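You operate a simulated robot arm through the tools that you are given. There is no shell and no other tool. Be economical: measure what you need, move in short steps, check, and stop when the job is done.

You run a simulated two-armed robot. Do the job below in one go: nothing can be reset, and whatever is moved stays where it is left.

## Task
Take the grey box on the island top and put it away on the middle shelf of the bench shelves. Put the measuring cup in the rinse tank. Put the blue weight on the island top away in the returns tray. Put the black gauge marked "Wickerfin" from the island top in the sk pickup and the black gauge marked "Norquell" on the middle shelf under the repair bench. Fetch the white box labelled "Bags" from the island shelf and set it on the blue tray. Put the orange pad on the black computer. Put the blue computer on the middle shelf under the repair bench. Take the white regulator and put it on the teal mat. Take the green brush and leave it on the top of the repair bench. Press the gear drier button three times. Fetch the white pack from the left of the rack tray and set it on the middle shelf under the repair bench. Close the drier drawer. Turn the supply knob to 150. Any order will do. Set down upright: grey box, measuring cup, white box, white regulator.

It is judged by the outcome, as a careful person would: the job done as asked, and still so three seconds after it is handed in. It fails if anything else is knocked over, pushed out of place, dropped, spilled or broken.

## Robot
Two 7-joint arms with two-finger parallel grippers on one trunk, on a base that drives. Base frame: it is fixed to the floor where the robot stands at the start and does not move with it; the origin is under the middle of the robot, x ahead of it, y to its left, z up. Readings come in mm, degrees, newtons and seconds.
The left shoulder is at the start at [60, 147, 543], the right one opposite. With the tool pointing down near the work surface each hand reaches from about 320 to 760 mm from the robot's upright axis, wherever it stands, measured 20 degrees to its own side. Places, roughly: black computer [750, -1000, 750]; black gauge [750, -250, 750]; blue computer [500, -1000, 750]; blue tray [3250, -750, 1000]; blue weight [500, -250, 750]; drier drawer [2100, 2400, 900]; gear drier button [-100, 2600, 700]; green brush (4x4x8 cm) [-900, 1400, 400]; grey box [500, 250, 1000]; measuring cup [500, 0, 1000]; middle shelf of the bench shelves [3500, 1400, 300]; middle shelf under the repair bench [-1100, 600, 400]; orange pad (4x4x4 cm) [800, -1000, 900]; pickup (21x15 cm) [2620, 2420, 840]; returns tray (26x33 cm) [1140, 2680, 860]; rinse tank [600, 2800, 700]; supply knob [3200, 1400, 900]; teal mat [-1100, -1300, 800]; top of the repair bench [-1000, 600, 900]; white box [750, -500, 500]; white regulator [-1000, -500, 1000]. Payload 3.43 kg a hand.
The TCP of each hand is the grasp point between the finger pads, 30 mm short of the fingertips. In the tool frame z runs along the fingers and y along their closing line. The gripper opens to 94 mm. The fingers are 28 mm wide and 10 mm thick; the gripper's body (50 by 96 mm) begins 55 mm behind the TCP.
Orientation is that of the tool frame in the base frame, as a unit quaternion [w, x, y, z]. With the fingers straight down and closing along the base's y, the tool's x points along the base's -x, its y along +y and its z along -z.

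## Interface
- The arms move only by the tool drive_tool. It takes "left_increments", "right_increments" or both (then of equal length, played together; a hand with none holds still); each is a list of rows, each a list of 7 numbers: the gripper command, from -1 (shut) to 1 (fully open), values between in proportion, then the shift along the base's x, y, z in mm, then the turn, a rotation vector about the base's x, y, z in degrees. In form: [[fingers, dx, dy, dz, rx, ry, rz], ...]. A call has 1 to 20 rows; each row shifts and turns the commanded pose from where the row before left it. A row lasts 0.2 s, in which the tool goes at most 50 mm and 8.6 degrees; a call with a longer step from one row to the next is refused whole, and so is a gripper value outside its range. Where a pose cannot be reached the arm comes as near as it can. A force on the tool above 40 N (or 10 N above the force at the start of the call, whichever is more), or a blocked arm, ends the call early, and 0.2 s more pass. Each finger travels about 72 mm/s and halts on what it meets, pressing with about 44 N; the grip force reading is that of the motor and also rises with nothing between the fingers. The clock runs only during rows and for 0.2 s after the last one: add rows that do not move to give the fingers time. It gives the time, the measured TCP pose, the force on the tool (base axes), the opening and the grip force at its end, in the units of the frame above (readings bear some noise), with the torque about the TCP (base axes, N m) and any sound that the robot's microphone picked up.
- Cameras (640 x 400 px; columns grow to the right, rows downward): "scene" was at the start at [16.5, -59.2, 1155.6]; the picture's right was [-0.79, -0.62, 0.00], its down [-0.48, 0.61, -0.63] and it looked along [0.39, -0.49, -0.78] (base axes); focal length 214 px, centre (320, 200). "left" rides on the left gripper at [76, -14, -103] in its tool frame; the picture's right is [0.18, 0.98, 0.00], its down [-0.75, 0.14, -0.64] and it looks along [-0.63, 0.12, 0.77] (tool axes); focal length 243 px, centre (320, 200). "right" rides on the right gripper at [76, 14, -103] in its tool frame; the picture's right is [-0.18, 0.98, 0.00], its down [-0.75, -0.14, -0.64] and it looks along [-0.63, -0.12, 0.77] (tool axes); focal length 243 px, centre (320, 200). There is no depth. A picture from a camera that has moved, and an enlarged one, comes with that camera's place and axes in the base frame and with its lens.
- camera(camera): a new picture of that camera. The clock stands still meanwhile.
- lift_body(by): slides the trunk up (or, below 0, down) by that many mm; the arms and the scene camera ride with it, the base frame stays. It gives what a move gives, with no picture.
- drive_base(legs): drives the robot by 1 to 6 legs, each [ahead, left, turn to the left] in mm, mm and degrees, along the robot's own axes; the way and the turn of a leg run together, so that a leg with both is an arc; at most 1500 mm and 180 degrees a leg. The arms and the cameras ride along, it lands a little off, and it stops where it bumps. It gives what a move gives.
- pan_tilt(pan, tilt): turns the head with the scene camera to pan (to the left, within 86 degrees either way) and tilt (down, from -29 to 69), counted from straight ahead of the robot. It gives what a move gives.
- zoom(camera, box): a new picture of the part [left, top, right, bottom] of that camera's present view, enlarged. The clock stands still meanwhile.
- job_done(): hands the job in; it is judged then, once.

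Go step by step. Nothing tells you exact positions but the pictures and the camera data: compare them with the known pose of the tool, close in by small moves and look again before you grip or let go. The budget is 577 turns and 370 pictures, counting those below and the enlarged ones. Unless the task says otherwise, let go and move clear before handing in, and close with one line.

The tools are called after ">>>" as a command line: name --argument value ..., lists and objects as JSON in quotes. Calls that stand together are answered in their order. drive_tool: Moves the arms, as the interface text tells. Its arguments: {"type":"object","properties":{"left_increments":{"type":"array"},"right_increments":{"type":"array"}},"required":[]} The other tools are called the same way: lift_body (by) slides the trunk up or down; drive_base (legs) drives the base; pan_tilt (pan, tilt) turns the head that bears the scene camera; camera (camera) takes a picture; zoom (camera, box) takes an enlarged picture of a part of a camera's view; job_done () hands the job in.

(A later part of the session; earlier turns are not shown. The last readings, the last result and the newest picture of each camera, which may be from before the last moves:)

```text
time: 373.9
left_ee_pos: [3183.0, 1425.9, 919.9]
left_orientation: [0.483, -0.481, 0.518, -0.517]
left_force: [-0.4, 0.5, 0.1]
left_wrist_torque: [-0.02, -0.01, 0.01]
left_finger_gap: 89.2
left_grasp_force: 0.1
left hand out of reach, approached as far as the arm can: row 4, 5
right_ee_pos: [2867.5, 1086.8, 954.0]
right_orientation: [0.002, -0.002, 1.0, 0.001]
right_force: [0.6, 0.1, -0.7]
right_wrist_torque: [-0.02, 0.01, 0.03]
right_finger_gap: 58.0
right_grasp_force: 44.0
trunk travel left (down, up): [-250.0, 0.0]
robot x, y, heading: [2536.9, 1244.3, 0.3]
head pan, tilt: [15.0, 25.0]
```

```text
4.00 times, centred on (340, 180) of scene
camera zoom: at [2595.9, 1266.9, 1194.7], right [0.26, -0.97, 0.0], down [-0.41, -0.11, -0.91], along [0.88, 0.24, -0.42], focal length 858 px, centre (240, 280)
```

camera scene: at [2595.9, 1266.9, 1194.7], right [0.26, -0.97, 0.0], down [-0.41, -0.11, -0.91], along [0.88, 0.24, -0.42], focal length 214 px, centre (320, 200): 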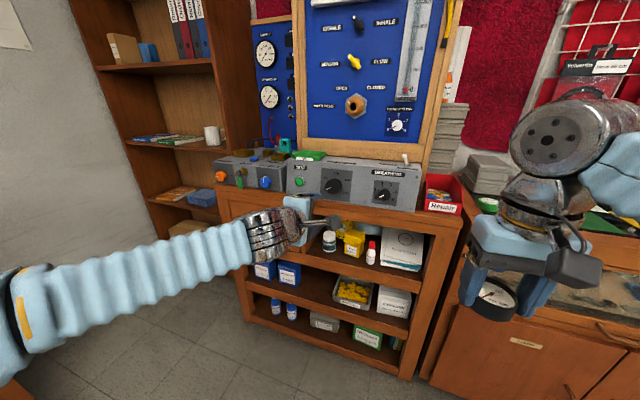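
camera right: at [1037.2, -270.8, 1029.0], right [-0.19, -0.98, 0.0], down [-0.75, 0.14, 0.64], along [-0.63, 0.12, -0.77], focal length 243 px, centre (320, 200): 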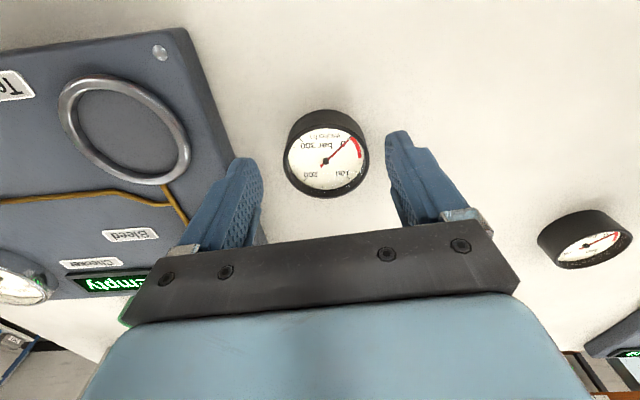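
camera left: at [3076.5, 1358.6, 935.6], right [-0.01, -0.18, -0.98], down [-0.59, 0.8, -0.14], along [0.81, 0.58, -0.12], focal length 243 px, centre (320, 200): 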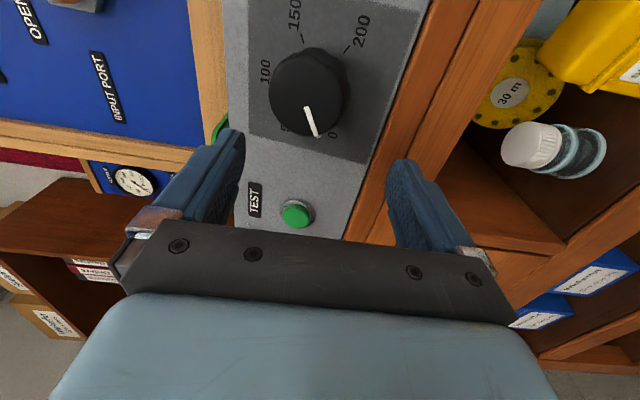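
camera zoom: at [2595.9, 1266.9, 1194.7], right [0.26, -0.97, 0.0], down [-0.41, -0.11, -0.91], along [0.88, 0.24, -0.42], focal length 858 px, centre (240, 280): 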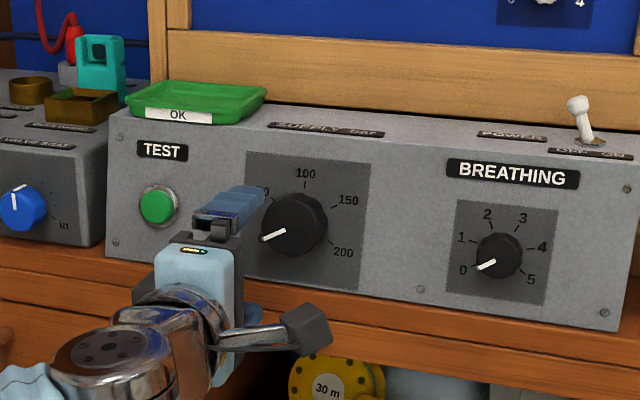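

>>> drive_tool --left_increments '[[0.95, -10, -10, 12, 0, 0, 0], [0.95, 0, -12, 0, 0, 0, 0], [0.95, 0, 0, 0, 0, 0, 0]]'

>>> drive_base --legs '[[60, 0, 0]]'

>>> camera --camera "left"

>>> zoom --camera "scene" --box '[240, 130, 400, 230]'

```text
time: 374.7
left_ee_pos: [3167.0, 1414.1, 933.8]
left_orientation: [0.482, -0.483, 0.518, -0.516]
left_force: [0.2, 0.0, -0.2]
left_wrist_torque: [-0.03, 0.0, -0.01]
left_finger_gap: 91.5
left_grasp_force: 0.0
left hand out of reach, approached as far as the arm can: row 2
right_ee_pos: [2867.1, 1085.7, 953.3]
right_orientation: [0.0, -0.002, 1.0, 0.001]
right_force: [0.2, -0.3, -0.9]
right_wrist_torque: [-0.02, -0.02, -0.02]
right_finger_gap: 58.2
right_grasp_force: 44.1
trunk travel left (down, up): [-250.0, 0.0]
robot x, y, heading: [2536.9, 1242.5, 0.4]
head pan, tilt: [15.0, 25.0]
```

```text
time: 375.6
left_ee_pos: [3227.5, 1415.3, 933.2]
left_orientation: [0.482, -0.483, 0.517, -0.516]
left_force: [0.3, -0.3, -0.3]
left_wrist_torque: [0.0, 0.02, 0.0]
left_finger_gap: 92.0
left_grasp_force: 0.0
right_ee_pos: [2928.6, 1086.0, 953.1]
right_orientation: [0.0, -0.002, 1.0, 0.0]
right_force: [0.1, -0.1, -1.2]
right_wrist_torque: [-0.01, 0.0, 0.0]
right_finger_gap: 57.9
right_grasp_force: 43.8
trunk travel left (down, up): [-250.0, 0.0]
robot x, y, heading: [2599.6, 1241.7, 0.1]
head pan, tilt: [15.0, 25.0]
```

```text
163 pictures are left
camera left: at [3119.6, 1347.3, 947.7], right [-0.01, -0.18, -0.98], down [-0.59, 0.8, -0.14], along [0.81, 0.58, -0.12], focal length 243 px, centre (320, 200)
```

left: 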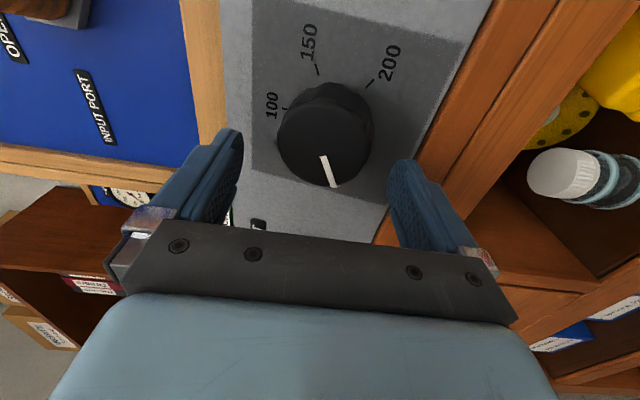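

```text
4.00 times, centred on (320, 180) of scene
camera zoom: at [2656.2, 1267.1, 1194.7], right [0.26, -0.97, 0.0], down [-0.41, -0.11, -0.91], along [0.87, 0.24, -0.42], focal length 858 px, centre (320, 280)
```

zoom: 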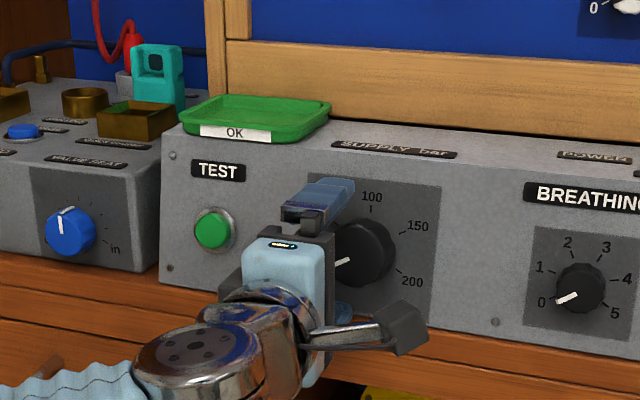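

>>> drive_tool --left_increments '[[0.95, 6, -4, -1, 0, 0, 0], [0.95, 8, -4, 0, 0, 0, 0], [0.95, 8, -2, 0, 0, 0, 0], [0.95, 0, 0, 0, 0, 0, 0]]'

>>> camera --camera "left"

```text
time: 376.6
left_ee_pos: [3234.5, 1419.8, 931.6]
left_orientation: [0.482, -0.483, 0.518, -0.516]
left_force: [0.7, 0.1, -0.1]
left_wrist_torque: [-0.02, -0.02, 0.0]
left_finger_gap: 91.7
left_grasp_force: 0.1
left hand out of reach, approached as far as the arm can: row 1, 2, 3
right_ee_pos: [2927.3, 1086.6, 954.3]
right_orientation: [0.0, -0.003, 1.0, 0.0]
right_force: [-1.0, 0.5, -1.8]
right_wrist_torque: [0.0, 0.02, 0.0]
right_finger_gap: 57.6
right_grasp_force: 44.4
trunk travel left (down, up): [-250.0, 0.0]
robot x, y, heading: [2597.5, 1245.9, -0.0]
head pan, tilt: [15.0, 25.0]
```

```text
161 pictures are left
camera left: at [3127.1, 1352.5, 945.9], right [-0.01, -0.18, -0.98], down [-0.59, 0.8, -0.14], along [0.81, 0.58, -0.12], focal length 243 px, centre (320, 200)
```

left: 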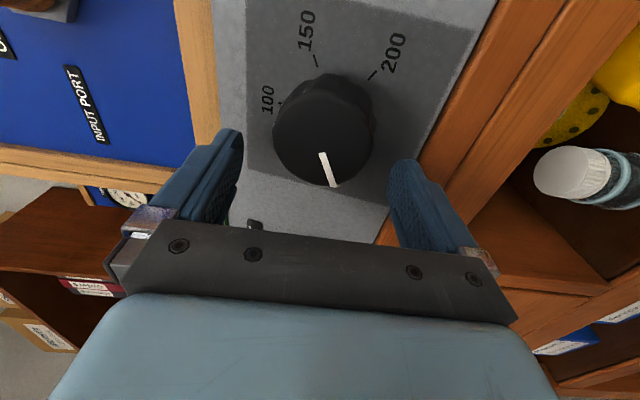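

>>> drive_base --legs '[[17, -15, 0]]'

>>> camera --camera "left"

>>> zoom --camera "scene" --box '[240, 130, 400, 230]'

```text
time: 377.4
left_ee_pos: [3234.9, 1418.1, 933.0]
left_orientation: [0.485, -0.484, 0.517, -0.514]
left_force: [-22.5, 6.3, 1.0]
left_wrist_torque: [0.35, 1.25, -0.16]
left_finger_gap: 91.2
left_grasp_force: 0.1
right_ee_pos: [2932.2, 1082.8, 954.7]
right_orientation: [0.002, -0.003, 1.0, 0.0]
right_force: [-0.2, 0.1, -0.7]
right_wrist_torque: [-0.02, 0.01, -0.02]
right_finger_gap: 58.1
right_grasp_force: 43.8
trunk travel left (down, up): [-250.0, 0.0]
robot x, y, heading: [2602.1, 1235.9, 0.2]
head pan, tilt: [15.0, 25.0]
stopped in leg 1: the force on the tool passed its limit at 74 N (the readings are from after the stop); the commanded pose is now the measured one
```

```text
160 pictures are left
camera left: at [3128.9, 1349.8, 946.5], right [-0.01, -0.18, -0.98], down [-0.59, 0.79, -0.14], along [0.8, 0.58, -0.12], focal length 243 px, centre (320, 200)
```

left: 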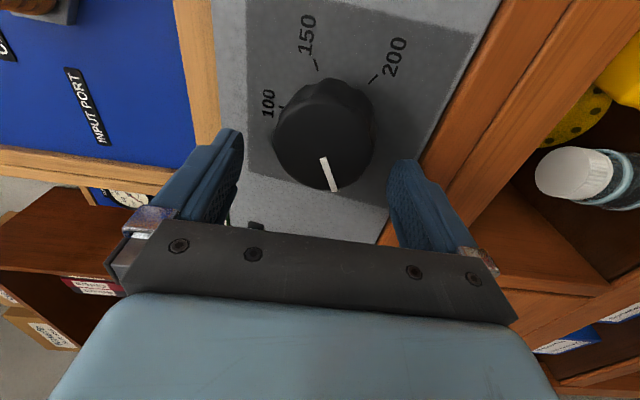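

```text
4.00 times, centred on (320, 180) of scene
camera zoom: at [2658.9, 1263.5, 1194.8], right [0.26, -0.96, 0.0], down [-0.41, -0.11, -0.91], along [0.88, 0.24, -0.42], focal length 858 px, centre (320, 280)
```

zoom: 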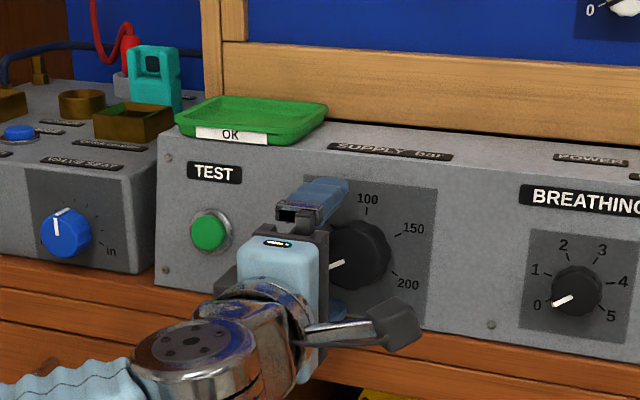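

The lower finger met the bench edge under the panel. I back off, narrow the opening and re-approach.

>>> drive_tool --left_increments '[[0.9, -10, 0, 0, 0, 0, 0], [0.5, -10, 0, 2, 0, 0, 0], [0.5, 0, 0, 2, 0, 0, 0], [0.5, 0, -8, 0, 0, 0, 0], [0.5, 0, 0, 0, 0, 0, 0]]'

>>> camera --camera "left"

```text
time: 378.6
left_ee_pos: [3217.7, 1410.2, 934.1]
left_orientation: [0.484, -0.484, 0.518, -0.513]
left_force: [0.2, 0.4, 0.2]
left_wrist_torque: [-0.03, 0.01, 0.04]
left_finger_gap: 70.7
left_grasp_force: 0.1
right_ee_pos: [2932.1, 1082.2, 953.1]
right_orientation: [0.0, -0.003, 1.0, 0.0]
right_force: [1.0, 1.0, -1.2]
right_wrist_torque: [-0.03, -0.03, 0.03]
right_finger_gap: 58.0
right_grasp_force: 44.3
trunk travel left (down, up): [-250.0, 0.0]
robot x, y, heading: [2606.9, 1235.4, 0.2]
head pan, tilt: [15.0, 25.0]
```

```text
158 pictures are left
camera left: at [3111.3, 1340.8, 948.9], right [-0.02, -0.18, -0.98], down [-0.59, 0.79, -0.14], along [0.8, 0.58, -0.12], focal length 243 px, centre (320, 200)
```

left: 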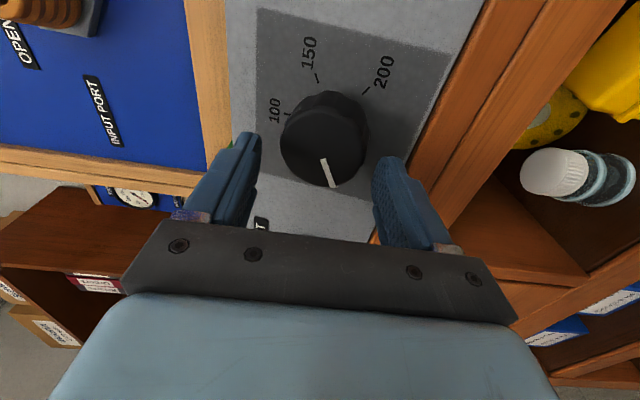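

Knob is on the tool axis, about 45 mm ahead. Advance 30 mm and grip.

>>> drive_tool --left_increments '[[0.5, 12, -1, 0, 0, 0, 0], [0.5, 12, -1, 0, 0, 0, 0], [0.5, 6, 0, 0, 0, 0, 0], [0.5, 0, 0, 0, 0, 0, 0]]'

>>> camera --camera "left"

```text
time: 379.6
left_ee_pos: [3237.8, 1416.0, 934.1]
left_orientation: [0.483, -0.483, 0.518, -0.515]
left_force: [-20.1, -4.0, -2.0]
left_wrist_torque: [-0.12, 1.0, -0.42]
left_finger_gap: 72.5
left_grasp_force: 1.7
left hand out of reach, approached as far as the arm can: row 2, 3
right_ee_pos: [2931.7, 1081.7, 953.0]
right_orientation: [0.0, -0.003, 1.0, -0.001]
right_force: [-0.5, 0.1, -0.8]
right_wrist_torque: [0.01, 0.0, 0.03]
right_finger_gap: 57.9
right_grasp_force: 44.0
trunk travel left (down, up): [-250.0, 0.0]
robot x, y, heading: [2600.5, 1235.4, 0.3]
head pan, tilt: [15.0, 25.0]
```

```text
157 pictures are left
camera left: at [3130.9, 1348.7, 948.9], right [-0.02, -0.18, -0.98], down [-0.59, 0.8, -0.14], along [0.81, 0.58, -0.12], focal length 243 px, centre (320, 200)
```

left: 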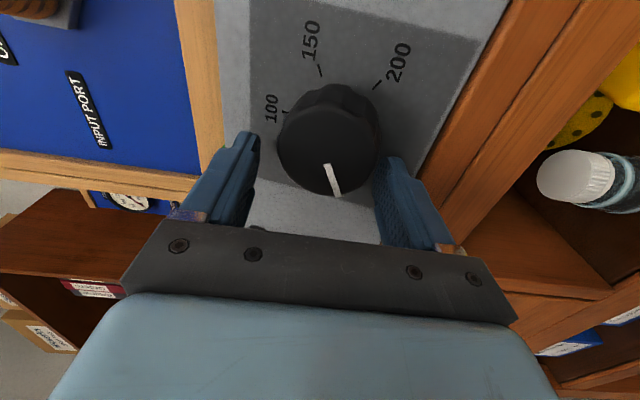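

The arm is at a joint limit in this roll. I back off and roll the wrist +42° (any roll grips the knob).

>>> drive_tool --left_increments '[[0.5, -15, 0, 0, 0, 0, 0], [0.5, -15, -4, 0, 8.4, -0.55, 0], [0.5, 0, -4, 0, 8.4, -0.55, 0], [0.5, 0, 0, 0, 8.4, -0.55, 0], [0.5, 0, 0, 0, 8.4, -0.55, 0], [0.5, 0, 0, 0, 8.4, -0.55, 0], [0.5, 0, 0, 0, 0, 0, 0]]'

>>> camera --camera "left"

>>> zoom --camera "scene" --box '[240, 130, 400, 230]'

```text
time: 381.2
left_ee_pos: [3208.6, 1410.8, 932.2]
left_orientation: [0.638, -0.266, 0.655, -0.305]
left_force: [-0.1, 0.3, 0.7]
left_wrist_torque: [0.01, 0.02, 0.01]
left_finger_gap: 70.6
left_grasp_force: 0.1
right_ee_pos: [2932.1, 1083.4, 953.7]
right_orientation: [-0.001, -0.002, 1.0, 0.0]
right_force: [0.0, 0.1, -1.0]
right_wrist_torque: [0.01, 0.01, 0.03]
right_finger_gap: 58.2
right_grasp_force: 44.7
trunk travel left (down, up): [-250.0, 0.0]
robot x, y, heading: [2602.7, 1238.9, 0.1]
head pan, tilt: [15.0, 25.0]
```

```text
156 pictures are left
camera left: at [3103.4, 1351.8, 893.0], right [0.03, 0.53, -0.85], down [-0.6, 0.69, 0.4], along [0.8, 0.5, 0.34], focal length 243 px, centre (320, 200)
```

left: 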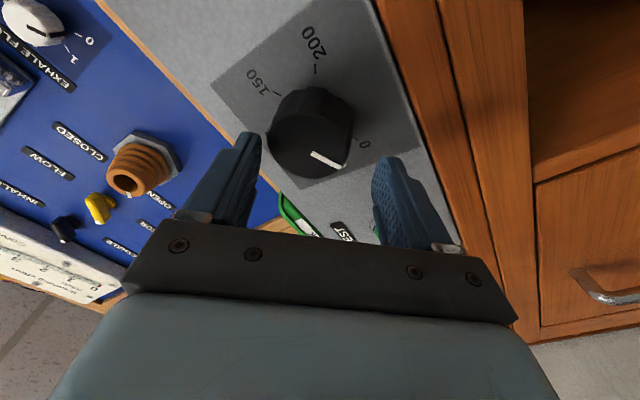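

```text
4.00 times, centred on (320, 180) of scene
camera zoom: at [2661.2, 1262.8, 1194.7], right [0.26, -0.97, 0.0], down [-0.41, -0.11, -0.91], along [0.87, 0.24, -0.42], focal length 858 px, centre (320, 280)
```

zoom: 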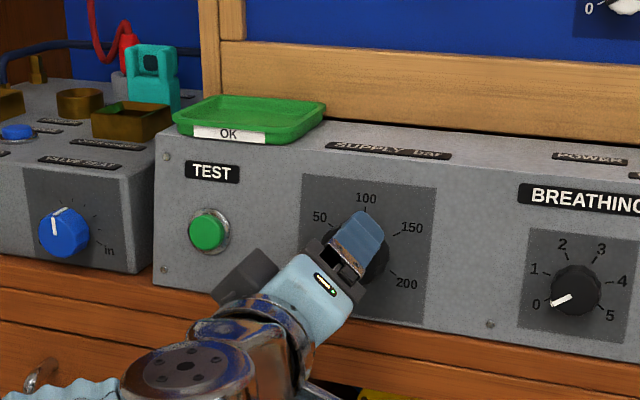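

>>> drive_tool --left_increments '[[0.5, 0, -5, 6, 0, 0, 0], [0.5, 14, -1, 0, 0, 0, 0], [0.5, 12, -1, 0, 0, 0, 0], [0.5, 0, 0, 0, 0, 0, 0]]'

>>> camera --camera "left"

```text
time: 382.2
left_ee_pos: [3224.6, 1404.2, 940.2]
left_orientation: [0.637, -0.267, 0.655, -0.305]
left_force: [-0.4, 0.0, 0.1]
left_wrist_torque: [-0.02, 0.01, 0.0]
left_finger_gap: 70.4
left_grasp_force: 0.1
left hand out of reach, approached as far as the arm can: row 3
right_ee_pos: [2932.3, 1082.7, 953.3]
right_orientation: [0.0, -0.003, 1.0, 0.0]
right_force: [-0.9, 0.2, -0.3]
right_wrist_torque: [-0.02, 0.04, 0.02]
right_finger_gap: 58.2
right_grasp_force: 44.0
trunk travel left (down, up): [-250.0, 0.0]
robot x, y, heading: [2599.1, 1235.5, 0.1]
head pan, tilt: [15.0, 25.0]
```

```text
154 pictures are left
camera left: at [3117.7, 1346.2, 899.4], right [0.03, 0.52, -0.85], down [-0.6, 0.69, 0.4], along [0.8, 0.5, 0.34], focal length 243 px, centre (320, 200)
```

left: 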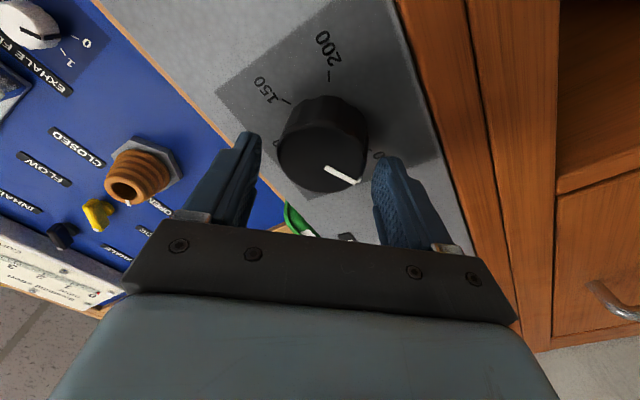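

>>> drive_base --legs '[[22, 0, 0]]'

>>> camera --camera "left"

```text
time: 383.1
left_ee_pos: [3240.1, 1403.3, 940.6]
left_orientation: [0.637, -0.266, 0.656, -0.305]
left_force: [-8.2, 2.0, 0.1]
left_wrist_torque: [0.14, 0.4, 0.23]
left_finger_gap: 71.4
left_grasp_force: 0.5
right_ee_pos: [2950.8, 1083.2, 952.1]
right_orientation: [-0.001, -0.002, 1.0, 0.0]
right_force: [-0.4, -0.3, -1.2]
right_wrist_torque: [-0.01, -0.01, -0.01]
right_finger_gap: 58.2
right_grasp_force: 44.5
trunk travel left (down, up): [-250.0, 0.0]
robot x, y, heading: [2620.6, 1238.7, 0.3]
head pan, tilt: [15.0, 25.0]
stopped in leg 1: the force on the tool passed its limit at 67 N (the readings are from after the stop); the commanded pose is now the measured one
```

```text
153 pictures are left
camera left: at [3133.2, 1345.8, 899.5], right [0.03, 0.53, -0.85], down [-0.6, 0.69, 0.41], along [0.8, 0.5, 0.34], focal length 243 px, centre (320, 200)
```

left: 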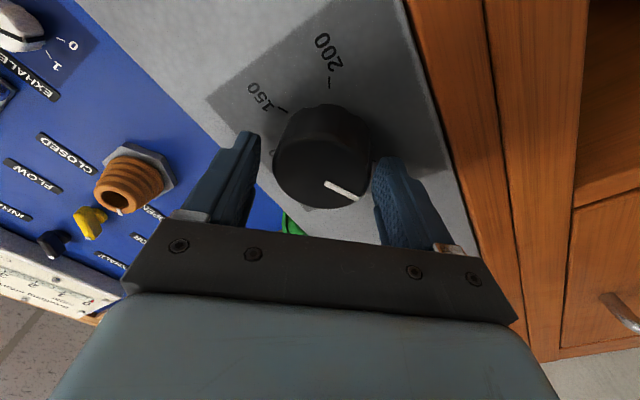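

The fingertips touch the panel, so the knob is already between them. I back 3 mm and close.

>>> drive_tool --left_increments '[[0.5, -4, 0, 0, 0, 0, 0], [0.3, 0, 0, 0, 0, 0, 0], [0.1, 0, 0, 0, 0, 0, 0], [-0.3, 0, 0, 0, 0, 0, 0], [-0.6, 0, 0, 0, 0, 0, 0], [-0.6, 0, 0, 0, 0, 0, 0]]'

>>> camera --camera "left"

```text
time: 384.5
left_ee_pos: [3234.9, 1404.0, 940.5]
left_orientation: [0.638, -0.266, 0.656, -0.305]
left_force: [4.7, -3.6, 7.2]
left_wrist_torque: [0.12, 0.59, 0.51]
left_finger_gap: 56.5
left_grasp_force: 44.9
right_ee_pos: [2952.4, 1082.3, 952.3]
right_orientation: [-0.001, -0.003, 1.0, 0.0]
right_force: [1.3, 1.1, -2.0]
right_wrist_torque: [0.01, 0.04, 0.04]
right_finger_gap: 58.1
right_grasp_force: 43.8
trunk travel left (down, up): [-250.0, 0.0]
robot x, y, heading: [2618.4, 1238.7, -0.0]
head pan, tilt: [15.0, 25.0]
```

```text
152 pictures are left
camera left: at [3129.6, 1345.3, 899.6], right [0.03, 0.53, -0.85], down [-0.6, 0.69, 0.41], along [0.8, 0.5, 0.34], focal length 243 px, centre (320, 200)
```

left: 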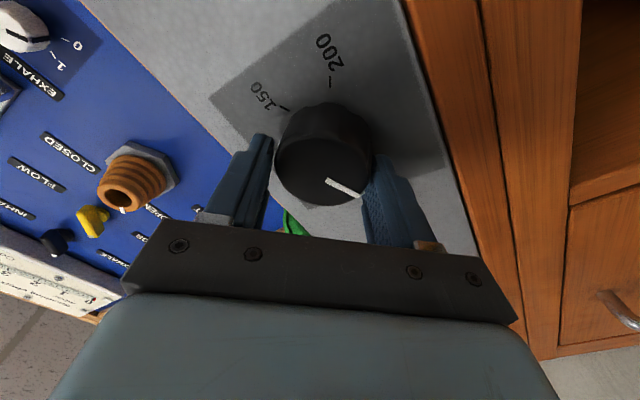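

Gripped across its diameter. Rotate clockwise in steps.

>>> drive_tool --left_increments '[[-0.6, 0, 0, 0, 5, -0.33, 0], [-0.6, 0, 0, 0, 8, -0.53, 0], [-0.6, 0, 0, 0, 8, -0.53, 0], [-0.6, 0, 0, 0, 8, -0.53, 0], [-0.6, 0, 0, 0, 8, -0.53, 0], [-0.6, 0, 0, 0, 0, 0, 0]]'

>>> zoom --camera "scene" --box '[240, 130, 400, 230]'

>>> camera --camera "left"

```text
time: 385.9
left_ee_pos: [3233.8, 1398.0, 941.7]
left_orientation: [0.703, -0.04, 0.705, -0.087]
left_force: [-24.3, -26.3, 1.3]
left_wrist_torque: [-0.27, -0.05, -0.5]
left_finger_gap: 54.3
left_grasp_force: 44.7
right_ee_pos: [2949.3, 1079.3, 952.8]
right_orientation: [0.0, -0.003, 1.0, 0.001]
right_force: [-0.1, -0.2, -1.1]
right_wrist_torque: [0.02, 0.01, -0.02]
right_finger_gap: 58.0
right_grasp_force: 44.0
trunk travel left (down, up): [-250.0, 0.0]
robot x, y, heading: [2618.2, 1237.8, 0.1]
head pan, tilt: [15.0, 25.0]
```

```text
4.00 times, centred on (320, 180) of scene
camera zoom: at [2676.6, 1260.2, 1194.8], right [0.26, -0.96, 0.0], down [-0.41, -0.11, -0.91], along [0.88, 0.24, -0.42], focal length 858 px, centre (320, 280)
```

zoom: 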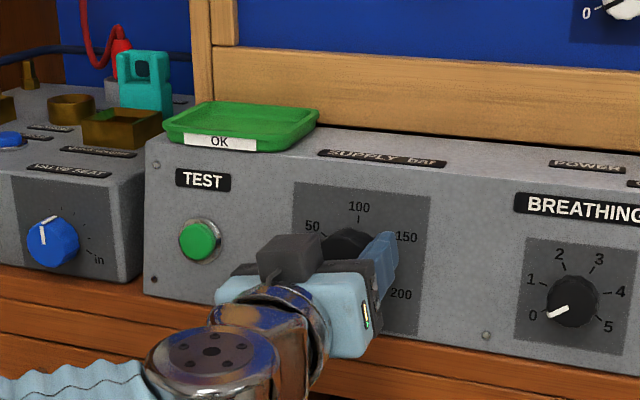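

```text
150 pictures are left
camera left: at [3129.3, 1379.2, 869.1], right [0.06, 0.93, -0.36], down [-0.62, 0.32, 0.71], along [0.78, 0.18, 0.6], focal length 243 px, centre (320, 200)
```

left: 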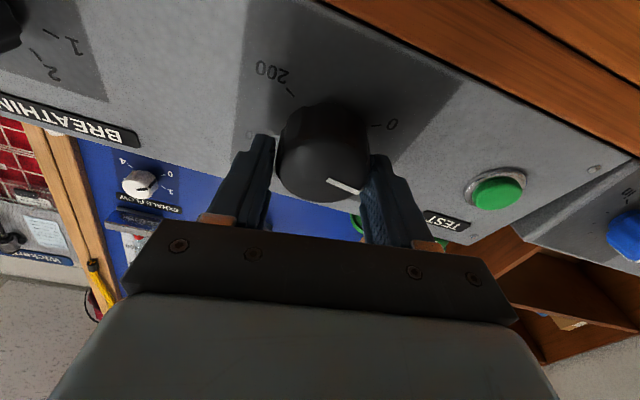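

The knob turns with the gripper. I relieve the side load and continue.

>>> drive_tool --left_increments '[[-0.6, -2, -4, 0, 0, 0, 0], [-0.6, 0, 0, 0, 8, -0.53, 0], [-0.6, 0, 0, 0, 8, -0.53, 0], [-0.6, 0, 0, 0, 8, -0.53, 0], [-0.6, 0, 0, 0, 8, -0.53, 0], [-0.6, 0, 0, 0, 0, 0, 0]]'

>>> drive_tool --left_increments '[[-0.6, 0, 0, 0, 8, -0.53, 0], [-0.6, 0, 0, 0, 8, -0.53, 0], [-0.6, 0, 0, 0, 8, -0.53, 0], [-0.6, 0, 0, 0, 0, 0, 0]]'

>>> zoom --camera "scene" --box '[240, 130, 400, 230]'

```text
time: 387.3
left_ee_pos: [3231.2, 1395.4, 939.3]
left_orientation: [0.7, 0.158, 0.688, 0.11]
left_force: [-15.3, -30.6, -5.2]
left_wrist_torque: [-0.41, 0.46, -1.47]
left_finger_gap: 54.5
left_grasp_force: 45.1
right_ee_pos: [2950.4, 1080.5, 951.8]
right_orientation: [0.0, -0.002, 1.0, 0.001]
right_force: [0.7, -0.8, -1.7]
right_wrist_torque: [0.0, 0.01, 0.0]
right_finger_gap: 57.8
right_grasp_force: 43.8
trunk travel left (down, up): [-250.0, 0.0]
robot x, y, heading: [2619.3, 1236.2, 0.4]
head pan, tilt: [15.0, 25.0]
```

```text
time: 388.3
left_ee_pos: [3232.9, 1392.7, 938.6]
left_orientation: [0.662, 0.3, 0.64, 0.251]
left_force: [-14.6, -37.5, -17.3]
left_wrist_torque: [-0.42, 1.09, -1.91]
left_finger_gap: 55.1
left_grasp_force: 44.9
right_ee_pos: [2949.9, 1080.9, 951.2]
right_orientation: [-0.001, -0.002, 1.0, 0.001]
right_force: [0.2, 0.2, -0.5]
right_wrist_torque: [-0.01, 0.02, 0.0]
right_finger_gap: 58.1
right_grasp_force: 43.8
trunk travel left (down, up): [-250.0, 0.0]
robot x, y, heading: [2620.0, 1240.2, 0.2]
head pan, tilt: [15.0, 25.0]
```

```text
4.00 times, centred on (320, 180) of scene
camera zoom: at [2679.0, 1259.5, 1194.7], right [0.26, -0.96, 0.0], down [-0.41, -0.11, -0.91], along [0.87, 0.24, -0.42], focal length 858 px, centre (320, 280)
```

zoom: 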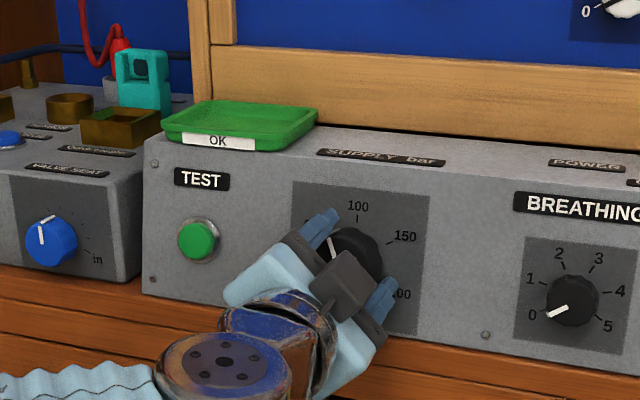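

Pointer is now about half-way. I release, back off, roll back and regrip.

>>> drive_tool --left_increments '[[0.0, 0, 0, 0, 0, 0, 0], [0.5, 0, 0, 0, 0, 0, 0], [0.5, 0, 0, 0, 0, 0, 0], [0.5, -15, 0, 0, 0, 0, 0], [0.5, -20, 1, 0, 0, 0, 0], [0.5, 0, 0, 0, 0, 0, 0]]'

>>> drive_tool --left_increments '[[0.5, 0, 0, 0, -8.4, 0.56, 0], [0.5, 0, 0, 0, -8.4, 0.56, 0], [0.5, 0, 0, 0, -8.4, 0.56, 0], [0.5, 0, 0, 0, -8.4, 0.56, 0], [0.5, 0, 0, 0, -8.4, 0.56, 0], [0.5, 0, 0, 0, -8.4, 0.56, 0], [0.5, 0, 0, 0, -8.4, 0.56, 0], [0.5, 0, 0, 0, -8.4, 0.56, 0], [0.5, 0, 0, 0, -8.4, 0.56, 0], [0.5, 0, 0, 0, -8.4, 0.56, 0], [0.5, 0, 0, 0, 0, 0, 0]]'

>>> camera --camera "left"

>>> zoom --camera "scene" --box '[240, 130, 400, 230]'

```text
time: 389.7
left_ee_pos: [3199.0, 1400.8, 941.1]
left_orientation: [0.662, 0.294, 0.641, 0.254]
left_force: [0.2, -0.4, -0.1]
left_wrist_torque: [0.01, 0.0, -0.01]
left_finger_gap: 70.5
left_grasp_force: 0.1
right_ee_pos: [2952.2, 1083.7, 952.9]
right_orientation: [-0.001, -0.003, 1.0, 0.001]
right_force: [0.0, 0.1, -2.2]
right_wrist_torque: [0.01, 0.04, 0.0]
right_finger_gap: 57.9
right_grasp_force: 43.7
trunk travel left (down, up): [-250.0, 0.0]
robot x, y, heading: [2621.9, 1237.2, 0.2]
head pan, tilt: [15.0, 25.0]
```

```text
time: 392.1
left_ee_pos: [3199.7, 1401.2, 939.4]
left_orientation: [0.659, -0.215, 0.675, -0.254]
left_force: [-0.3, 0.2, 0.2]
left_wrist_torque: [0.02, 0.0, -0.02]
left_finger_gap: 70.3
left_grasp_force: 0.1
right_ee_pos: [2951.6, 1083.6, 952.8]
right_orientation: [-0.001, -0.003, 1.0, -0.001]
right_force: [-0.1, 1.0, -0.5]
right_wrist_torque: [0.01, 0.01, 0.0]
right_finger_gap: 58.1
right_grasp_force: 44.1
trunk travel left (down, up): [-250.0, 0.0]
robot x, y, heading: [2617.8, 1237.5, 0.4]
head pan, tilt: [15.0, 25.0]
```

```text
148 pictures are left
camera left: at [3093.6, 1350.0, 889.5], right [0.04, 0.65, -0.76], down [-0.6, 0.62, 0.5], along [0.8, 0.44, 0.42], focal length 243 px, centre (320, 200)
```

left: 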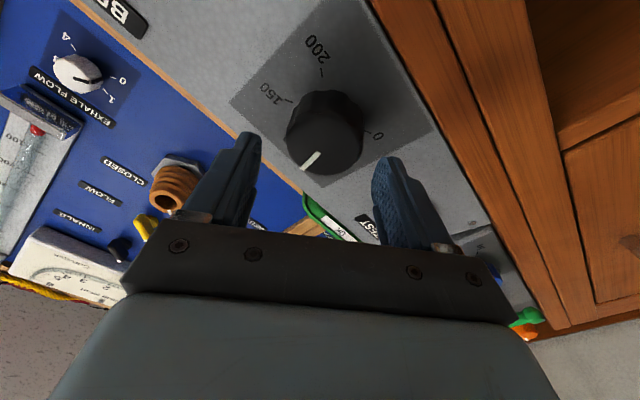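

```text
4.00 times, centred on (320, 180) of scene
camera zoom: at [2679.2, 1263.0, 1194.7], right [0.26, -0.96, 0.0], down [-0.41, -0.11, -0.91], along [0.87, 0.24, -0.42], focal length 858 px, centre (320, 280)
```

zoom: 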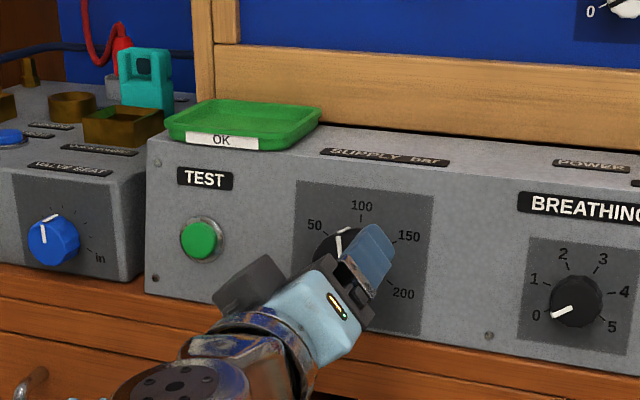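

>>> drive_tool --left_increments '[[0.5, 12, -3, 0, 0, 0, 0], [0.5, 12, -2, 0, 0, 0, 0], [0.5, 10, -1, 0, 0, 0, 0], [0.5, 0, 0, 0, 0, 0, 0], [0.2, 0, 0, 0, 0, 0, 0], [0, 0, 0, 0, 0, 0, 0], [-0.6, 0, 0, 0, 0, 0, 0], [-0.6, 0, 0, 0, 0, 0, 0]]'

>>> camera --camera "left"

```text
time: 393.9
left_ee_pos: [3234.1, 1399.6, 936.6]
left_orientation: [0.658, -0.217, 0.676, -0.251]
left_force: [-6.3, 20.4, -17.9]
left_wrist_torque: [0.54, 0.79, 1.91]
left_finger_gap: 54.4
left_grasp_force: 45.1
right_ee_pos: [2952.2, 1084.2, 952.6]
right_orientation: [-0.001, -0.003, 1.0, -0.002]
right_force: [-0.8, 0.2, -1.8]
right_wrist_torque: [-0.01, 0.01, 0.04]
right_finger_gap: 57.9
right_grasp_force: 44.4
trunk travel left (down, up): [-250.0, 0.0]
robot x, y, heading: [2622.9, 1238.0, 0.3]
head pan, tilt: [15.0, 25.0]
```

```text
146 pictures are left
camera left: at [3128.0, 1347.8, 887.3], right [0.03, 0.65, -0.76], down [-0.61, 0.62, 0.5], along [0.8, 0.44, 0.41], focal length 243 px, centre (320, 200)
```

left: 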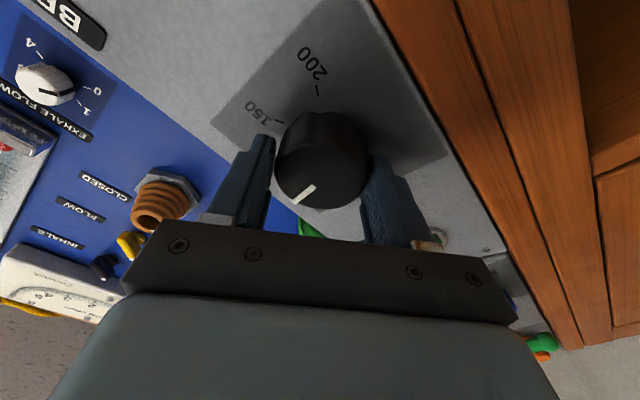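

>>> drive_tool --left_increments '[[-0.6, -1, 3, -3, 0, 0, 0], [-0.6, 0, 0, 0, 8, -0.53, 0], [-0.6, 0, 0, 0, 8, -0.53, 0], [-0.6, 0, -1, 0, 8, -0.53, 0], [-0.6, 0, -1, 1, 8, -0.53, 0], [-0.6, 0, -1, 1, 8, -0.53, 0], [-0.6, 0, 0, 0, 0, 0, 0]]'

>>> drive_tool --left_increments '[[-0.6, 0, -2, 0, 8, -0.53, 0], [-0.6, 0, -1, 0, 8, -0.53, 0], [-0.6, 0, 0, 0, 8, -0.53, 0], [-0.6, 0, 0, 0, 8, -0.53, 0], [-0.6, 0, 0, 0, 0, 0, 0]]'

>>> zoom --camera "scene" --box '[260, 150, 360, 220]'

>>> camera --camera "left"

```text
time: 395.5
left_ee_pos: [3232.5, 1397.8, 936.2]
left_orientation: [0.706, 0.03, 0.707, -0.012]
left_force: [-17.1, 18.4, -22.2]
left_wrist_torque: [-0.17, 0.93, -1.16]
left_finger_gap: 51.9
left_grasp_force: 45.1
right_ee_pos: [2952.7, 1085.1, 952.6]
right_orientation: [-0.001, -0.003, 1.0, -0.001]
right_force: [0.8, 0.0, -1.0]
right_wrist_torque: [-0.02, 0.0, 0.02]
right_finger_gap: 58.1
right_grasp_force: 44.3
trunk travel left (down, up): [-250.0, 0.0]
robot x, y, heading: [2619.3, 1238.0, 0.2]
head pan, tilt: [15.0, 25.0]
```

```text
time: 396.7
left_ee_pos: [3231.9, 1394.5, 936.2]
left_orientation: [0.683, 0.227, 0.67, 0.182]
left_force: [-5.6, -1.6, -31.4]
left_wrist_torque: [-0.33, 0.75, -1.47]
left_finger_gap: 54.3
left_grasp_force: 45.1
left hand out of reach, approached as far as the arm can: row 1
right_ee_pos: [2953.2, 1082.0, 952.7]
right_orientation: [-0.002, -0.003, 1.0, -0.001]
right_force: [-0.5, 0.3, -0.8]
right_wrist_torque: [-0.03, 0.02, -0.01]
right_finger_gap: 57.9
right_grasp_force: 44.0
trunk travel left (down, up): [-250.0, 0.0]
robot x, y, heading: [2622.6, 1237.5, 0.2]
head pan, tilt: [15.0, 25.0]
```

```text
5.71 times, centred on (310, 185) of scene
camera zoom: at [2681.0, 1263.3, 1194.5], right [0.26, -0.96, 0.0], down [-0.41, -0.11, -0.91], along [0.87, 0.24, -0.42], focal length 1226 px, centre (377, 286)
```

zoom: 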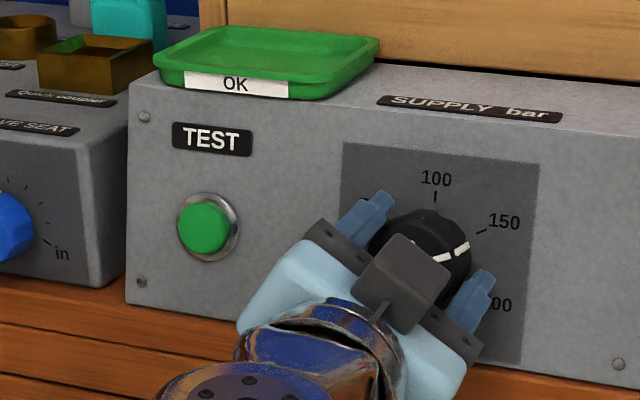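

```text
144 pictures are left
camera left: at [3132.4, 1432.9, 865.3], right [0.06, 0.92, 0.39], down [-0.66, -0.26, 0.71], along [0.75, -0.3, 0.59], focal length 243 px, centre (320, 200)
```

left: 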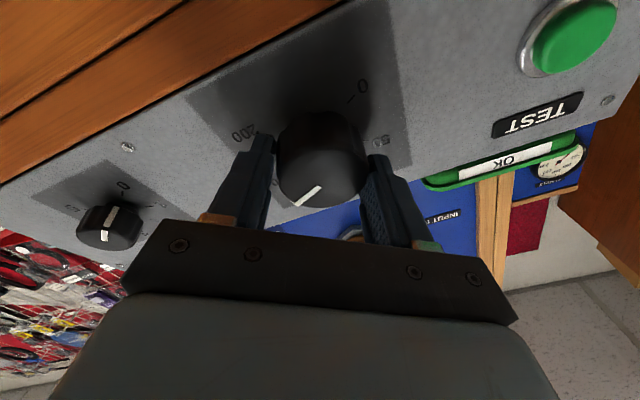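

Pointer looks near 150. I release and back off to check accurately.

>>> drive_tool --left_increments '[[0.0, 0, 0, 0, 0, 0, 0], [0.5, 0, 0, 0, 0, 0, 0], [0.5, 0, 0, 0, 0, 0, 0], [0.5, -15, 0, 0, 0, 0, 0], [0.5, -25, 1, 0, 0, 0, 0], [0.5, -30, 20, 0, 0, 0, 0], [0.5, 0, 0, 0, 0, 0, 0]]'

>>> zoom --camera "scene" --box '[300, 155, 370, 210]'

>>> zoom --camera "left" --box '[220, 60, 420, 220]'

```text
time: 398.3
left_ee_pos: [3161.0, 1419.0, 938.2]
left_orientation: [0.684, 0.224, 0.669, 0.184]
left_force: [-1.0, 0.3, 0.0]
left_wrist_torque: [0.03, 0.01, -0.01]
left_finger_gap: 70.4
left_grasp_force: 0.0
right_ee_pos: [2951.3, 1082.6, 953.3]
right_orientation: [-0.001, -0.003, 1.0, 0.0]
right_force: [0.3, 0.3, -0.4]
right_wrist_torque: [0.0, 0.03, 0.02]
right_finger_gap: 57.9
right_grasp_force: 43.5
trunk travel left (down, up): [-250.0, 0.0]
robot x, y, heading: [2621.9, 1240.2, 0.3]
head pan, tilt: [15.0, 25.0]
```

```text
7.27 times, centred on (335, 182) of scene
camera zoom: at [2679.1, 1263.1, 1194.7], right [0.26, -0.96, 0.0], down [-0.41, -0.11, -0.91], along [0.87, 0.24, -0.42], focal length 1560 px, centre (211, 327)
```

zoom: 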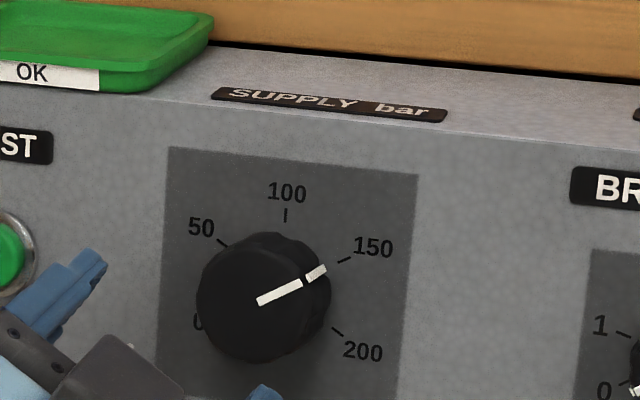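

```text
2.50 times, centred on (320, 140) of left
camera zoom: at [3061.3, 1456.2, 866.9], right [0.06, 0.92, 0.39], down [-0.66, -0.26, 0.7], along [0.75, -0.3, 0.59], focal length 606 px, centre (320, 350)
```

zoom: 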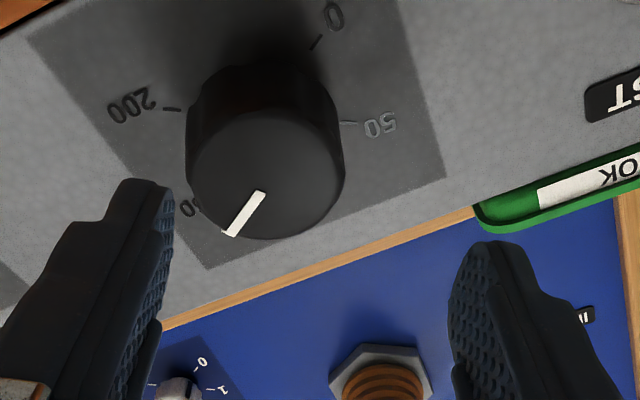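

Pointer is exactly at 150. I back away and return the left hand to a tool-down pose.

>>> drive_base --legs '[[-300, 0, 0]]'

>>> drive_tool --left_increments '[[0.5, -10, 0, 0, -8.4, 0.56, 0], [0.5, -10, 0, 0, -8.4, 0.56, 0], [0.5, -10, 0, 0, -8.4, 0.56, 0], [0.5, -10, 0, 0, -8.4, 0.56, 0], [0.5, -10, 0, 0, 0, 0, 3.8], [0.5, -12, 0, 0, 0, 8.2, 0], [0.5, -12, 0, 0, 0, 8.2, 0], [0.5, -12, 0, 0, 0, 8.2, 0], [0.5, -12, 0, 0, 0, 8.2, 0], [0.5, -12, 0, 0, 0, 8.2, 0], [0.5, -12, 0, 0, 0, 8.2, 0], [0.5, -12, 0, 0, 0, 8.2, 0], [0.5, -12, 0, 0, 0, 8.2, 0], [0.5, -12, 0, 0, 0, 8.2, 0], [0.5, -12, 0, 0, 0, 8.2, 0], [0.5, -10, 0, 0, 0, 8, 0], [0.5, 0, 0, 0, 0, 0, 0]]'

>>> drive_base --legs '[[0, 0, 90]]'

>>> pan_tilt --pan 0 --tilt 30

>>> camera --camera "scene"

```text
time: 400.3
left_ee_pos: [2861.3, 1415.9, 938.6]
left_orientation: [0.685, 0.226, 0.669, 0.181]
left_force: [0.4, 0.0, -0.2]
left_wrist_torque: [-0.02, 0.01, -0.01]
left_finger_gap: 70.6
left_grasp_force: 0.2
right_ee_pos: [2649.2, 1079.8, 953.4]
right_orientation: [-0.001, 0.0, 1.0, 0.0]
right_force: [0.0, -0.3, -1.4]
right_wrist_torque: [0.02, 0.0, 0.01]
right_finger_gap: 57.9
right_grasp_force: 44.3
trunk travel left (down, up): [-250.0, 0.0]
robot x, y, heading: [2320.2, 1239.0, -0.2]
head pan, tilt: [15.0, 25.0]
```

```text
time: 403.9
left_ee_pos: [2681.0, 1413.4, 938.2]
left_orientation: [0.002, -0.001, 1.0, 0.001]
left_force: [0.2, 0.2, -0.5]
left_wrist_torque: [0.01, 0.0, 0.02]
left_finger_gap: 70.4
left_grasp_force: 0.0
right_ee_pos: [2650.5, 1080.4, 952.3]
right_orientation: [0.0, 0.001, 1.0, 0.001]
right_force: [0.1, -0.5, -0.9]
right_wrist_torque: [-0.01, 0.02, -0.02]
right_finger_gap: 58.1
right_grasp_force: 44.2
trunk travel left (down, up): [-250.0, 0.0]
robot x, y, heading: [2320.4, 1238.5, 0.0]
head pan, tilt: [15.0, 25.0]
```

```text
time: 408.2
left_ee_pos: [2138.3, 1596.4, 939.0]
left_orientation: [-0.001, 0.714, -0.7, -0.001]
left_force: [0.6, 0.5, -0.3]
left_wrist_torque: [-0.01, -0.02, 0.01]
left_finger_gap: 70.7
left_grasp_force: 0.2
right_ee_pos: [2472.1, 1570.4, 953.2]
right_orientation: [0.001, 0.712, -0.702, 0.001]
right_force: [0.0, 0.6, -1.7]
right_wrist_torque: [-0.01, -0.02, 0.0]
right_finger_gap: 58.1
right_grasp_force: 44.2
trunk travel left (down, up): [-250.0, 0.0]
robot x, y, heading: [2319.9, 1240.1, 90.7]
head pan, tilt: [15.0, 25.0]
```

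```text
time: 408.9
left_ee_pos: [2137.3, 1596.8, 938.1]
left_orientation: [0.0, 0.714, -0.701, -0.002]
left_force: [-0.2, 0.4, -0.1]
left_wrist_torque: [0.02, -0.01, -0.04]
left_finger_gap: 70.5
left_grasp_force: 0.1
right_ee_pos: [2471.8, 1570.8, 953.2]
right_orientation: [0.001, 0.712, -0.702, 0.001]
right_force: [-0.2, -0.7, -0.3]
right_wrist_torque: [-0.01, -0.01, 0.01]
right_finger_gap: 58.2
right_grasp_force: 43.5
trunk travel left (down, up): [-250.0, 0.0]
robot x, y, heading: [2322.6, 1237.1, 90.7]
head pan, tilt: [0.0, 30.0]
```

```text
141 pictures are left
camera scene: at [2318.0, 1299.2, 1186.8], right [1.0, 0.01, 0.0], down [0.01, -0.5, -0.87], along [-0.01, 0.87, -0.5], focal length 214 px, centre (320, 200)
```

scene: 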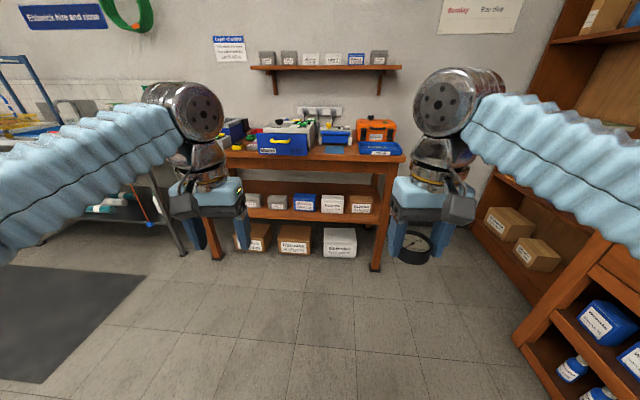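

>>> zoom --camera "scene" --box '[200, 90, 420, 220]'

```text
2.91 times, centred on (310, 155) of scene
camera zoom: at [2318.0, 1299.2, 1186.8], right [1.0, 0.01, 0.0], down [0.01, -0.5, -0.87], along [-0.01, 0.87, -0.5], focal length 624 px, centre (349, 331)
```

zoom: 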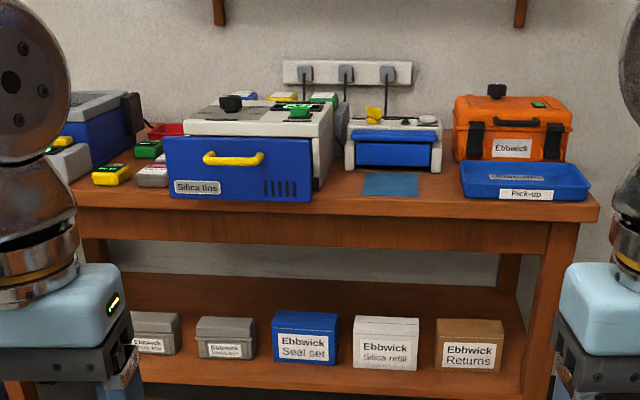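

Pick-up tray at about (2622,2420); the drier's blue "Silica tins" drawer is open at (2110,2400). First the gauge to the tray.

>>> drive_base --legs '[[560, -140, -0.7]]'

>>> camera --camera "scene"

>>> camera --camera "right"

```text
time: 412.2
left_ee_pos: [2279.6, 2162.2, 938.4]
left_orientation: [-0.001, 0.71, -0.704, -0.001]
left_force: [1.5, -0.9, -0.4]
left_wrist_torque: [-0.03, -0.05, 0.01]
left_finger_gap: 70.6
left_grasp_force: 0.1
right_ee_pos: [2613.2, 2132.6, 951.9]
right_orientation: [0.001, 0.709, -0.705, 0.001]
right_force: [-0.7, -1.1, -0.8]
right_wrist_torque: [-0.02, 0.0, -0.02]
right_finger_gap: 57.8
right_grasp_force: 44.0
trunk travel left (down, up): [-250.0, 0.0]
robot x, y, heading: [2456.8, 1804.4, 90.4]
head pan, tilt: [0.0, 30.0]
```

```text
139 pictures are left
camera scene: at [2456.7, 1862.8, 1186.7], right [1.0, 0.0, 0.0], down [0.0, -0.5, -0.87], along [0.0, 0.87, -0.5], focal length 214 px, centre (320, 200)
```

scene: 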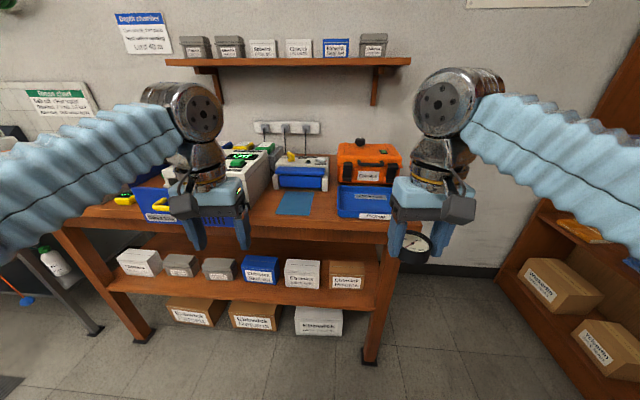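

```text
138 pictures are left
camera right: at [2599.6, 2057.3, 1055.7], right [-0.98, 0.18, 0.0], down [0.14, 0.76, 0.64], along [0.12, 0.63, -0.77], focal length 243 px, centre (320, 200)
```

right: 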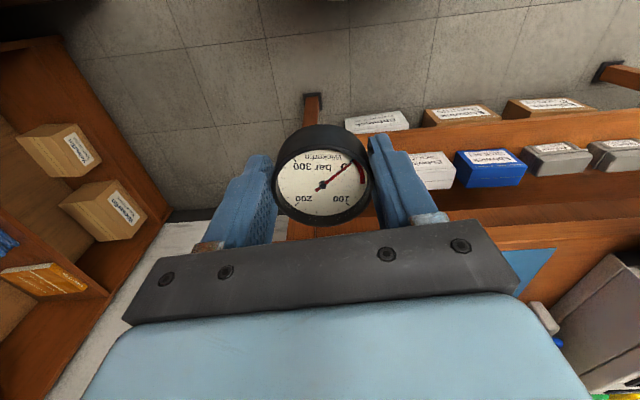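

>>> drive_base --legs '[[120, 0, 0]]'

>>> drive_tool --right_increments '[[-1, 2, 40, 0, 0, 0, 0], [-1, 2, 40, 0, 0, 0, 0], [-1, 2, 40, 0, 0, 0, 0], [-1, 0, 30, 0, 0, 0, 0], [-1, 0, 0, 0, 0, 0, 0]]'

>>> camera --camera "right"

>>> camera --camera "scene"

```text
time: 413.5
left_ee_pos: [2280.6, 2283.9, 938.3]
left_orientation: [0.0, 0.71, -0.705, -0.002]
left_force: [0.5, -0.1, 0.0]
left_wrist_torque: [-0.02, 0.0, 0.0]
left_finger_gap: 70.6
left_grasp_force: 0.1
right_ee_pos: [2613.7, 2253.7, 952.4]
right_orientation: [0.001, 0.708, -0.706, 0.0]
right_force: [0.3, -0.2, -1.2]
right_wrist_torque: [0.0, 0.01, -0.01]
right_finger_gap: 58.2
right_grasp_force: 44.0
trunk travel left (down, up): [-250.0, 0.0]
robot x, y, heading: [2454.9, 1924.2, 90.1]
head pan, tilt: [0.0, 30.0]
```

```text
time: 414.7
left_ee_pos: [2279.2, 2284.6, 937.6]
left_orientation: [-0.001, 0.709, -0.705, -0.002]
left_force: [0.8, -0.2, -0.5]
left_wrist_torque: [0.0, 0.01, 0.03]
left_finger_gap: 70.3
left_grasp_force: 0.0
right_ee_pos: [2620.9, 2403.9, 952.4]
right_orientation: [0.0, 0.708, -0.706, 0.001]
right_force: [-0.1, -1.1, -1.7]
right_wrist_torque: [-0.03, -0.01, -0.03]
right_finger_gap: 58.4
right_grasp_force: 43.5
trunk travel left (down, up): [-250.0, 0.0]
robot x, y, heading: [2456.3, 1929.9, 89.8]
head pan, tilt: [0.0, 30.0]
```

```text
137 pictures are left
camera right: at [2607.2, 2328.6, 1055.5], right [-0.98, 0.18, 0.0], down [0.14, 0.76, 0.64], along [0.12, 0.63, -0.77], focal length 243 px, centre (320, 200)
```

right: 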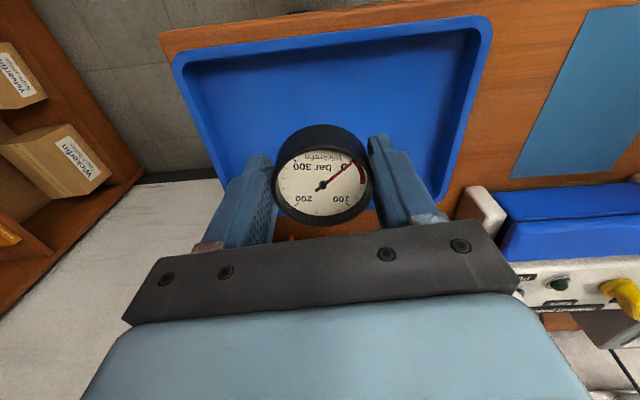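

```text
136 pictures are left
camera scene: at [2456.4, 1985.0, 1186.7], right [1.0, 0.0, 0.0], down [0.0, -0.5, -0.87], along [0.0, 0.87, -0.5], focal length 214 px, centre (320, 200)
```

scene: 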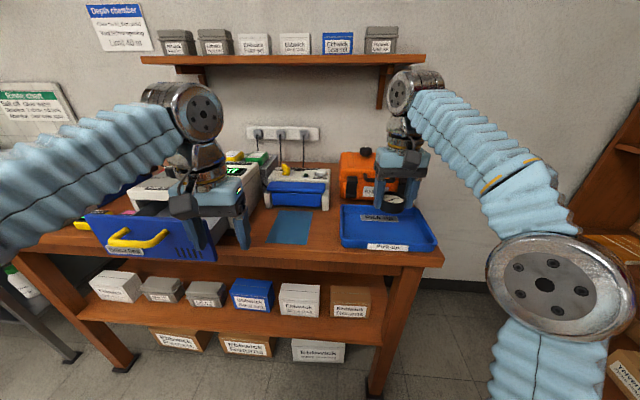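

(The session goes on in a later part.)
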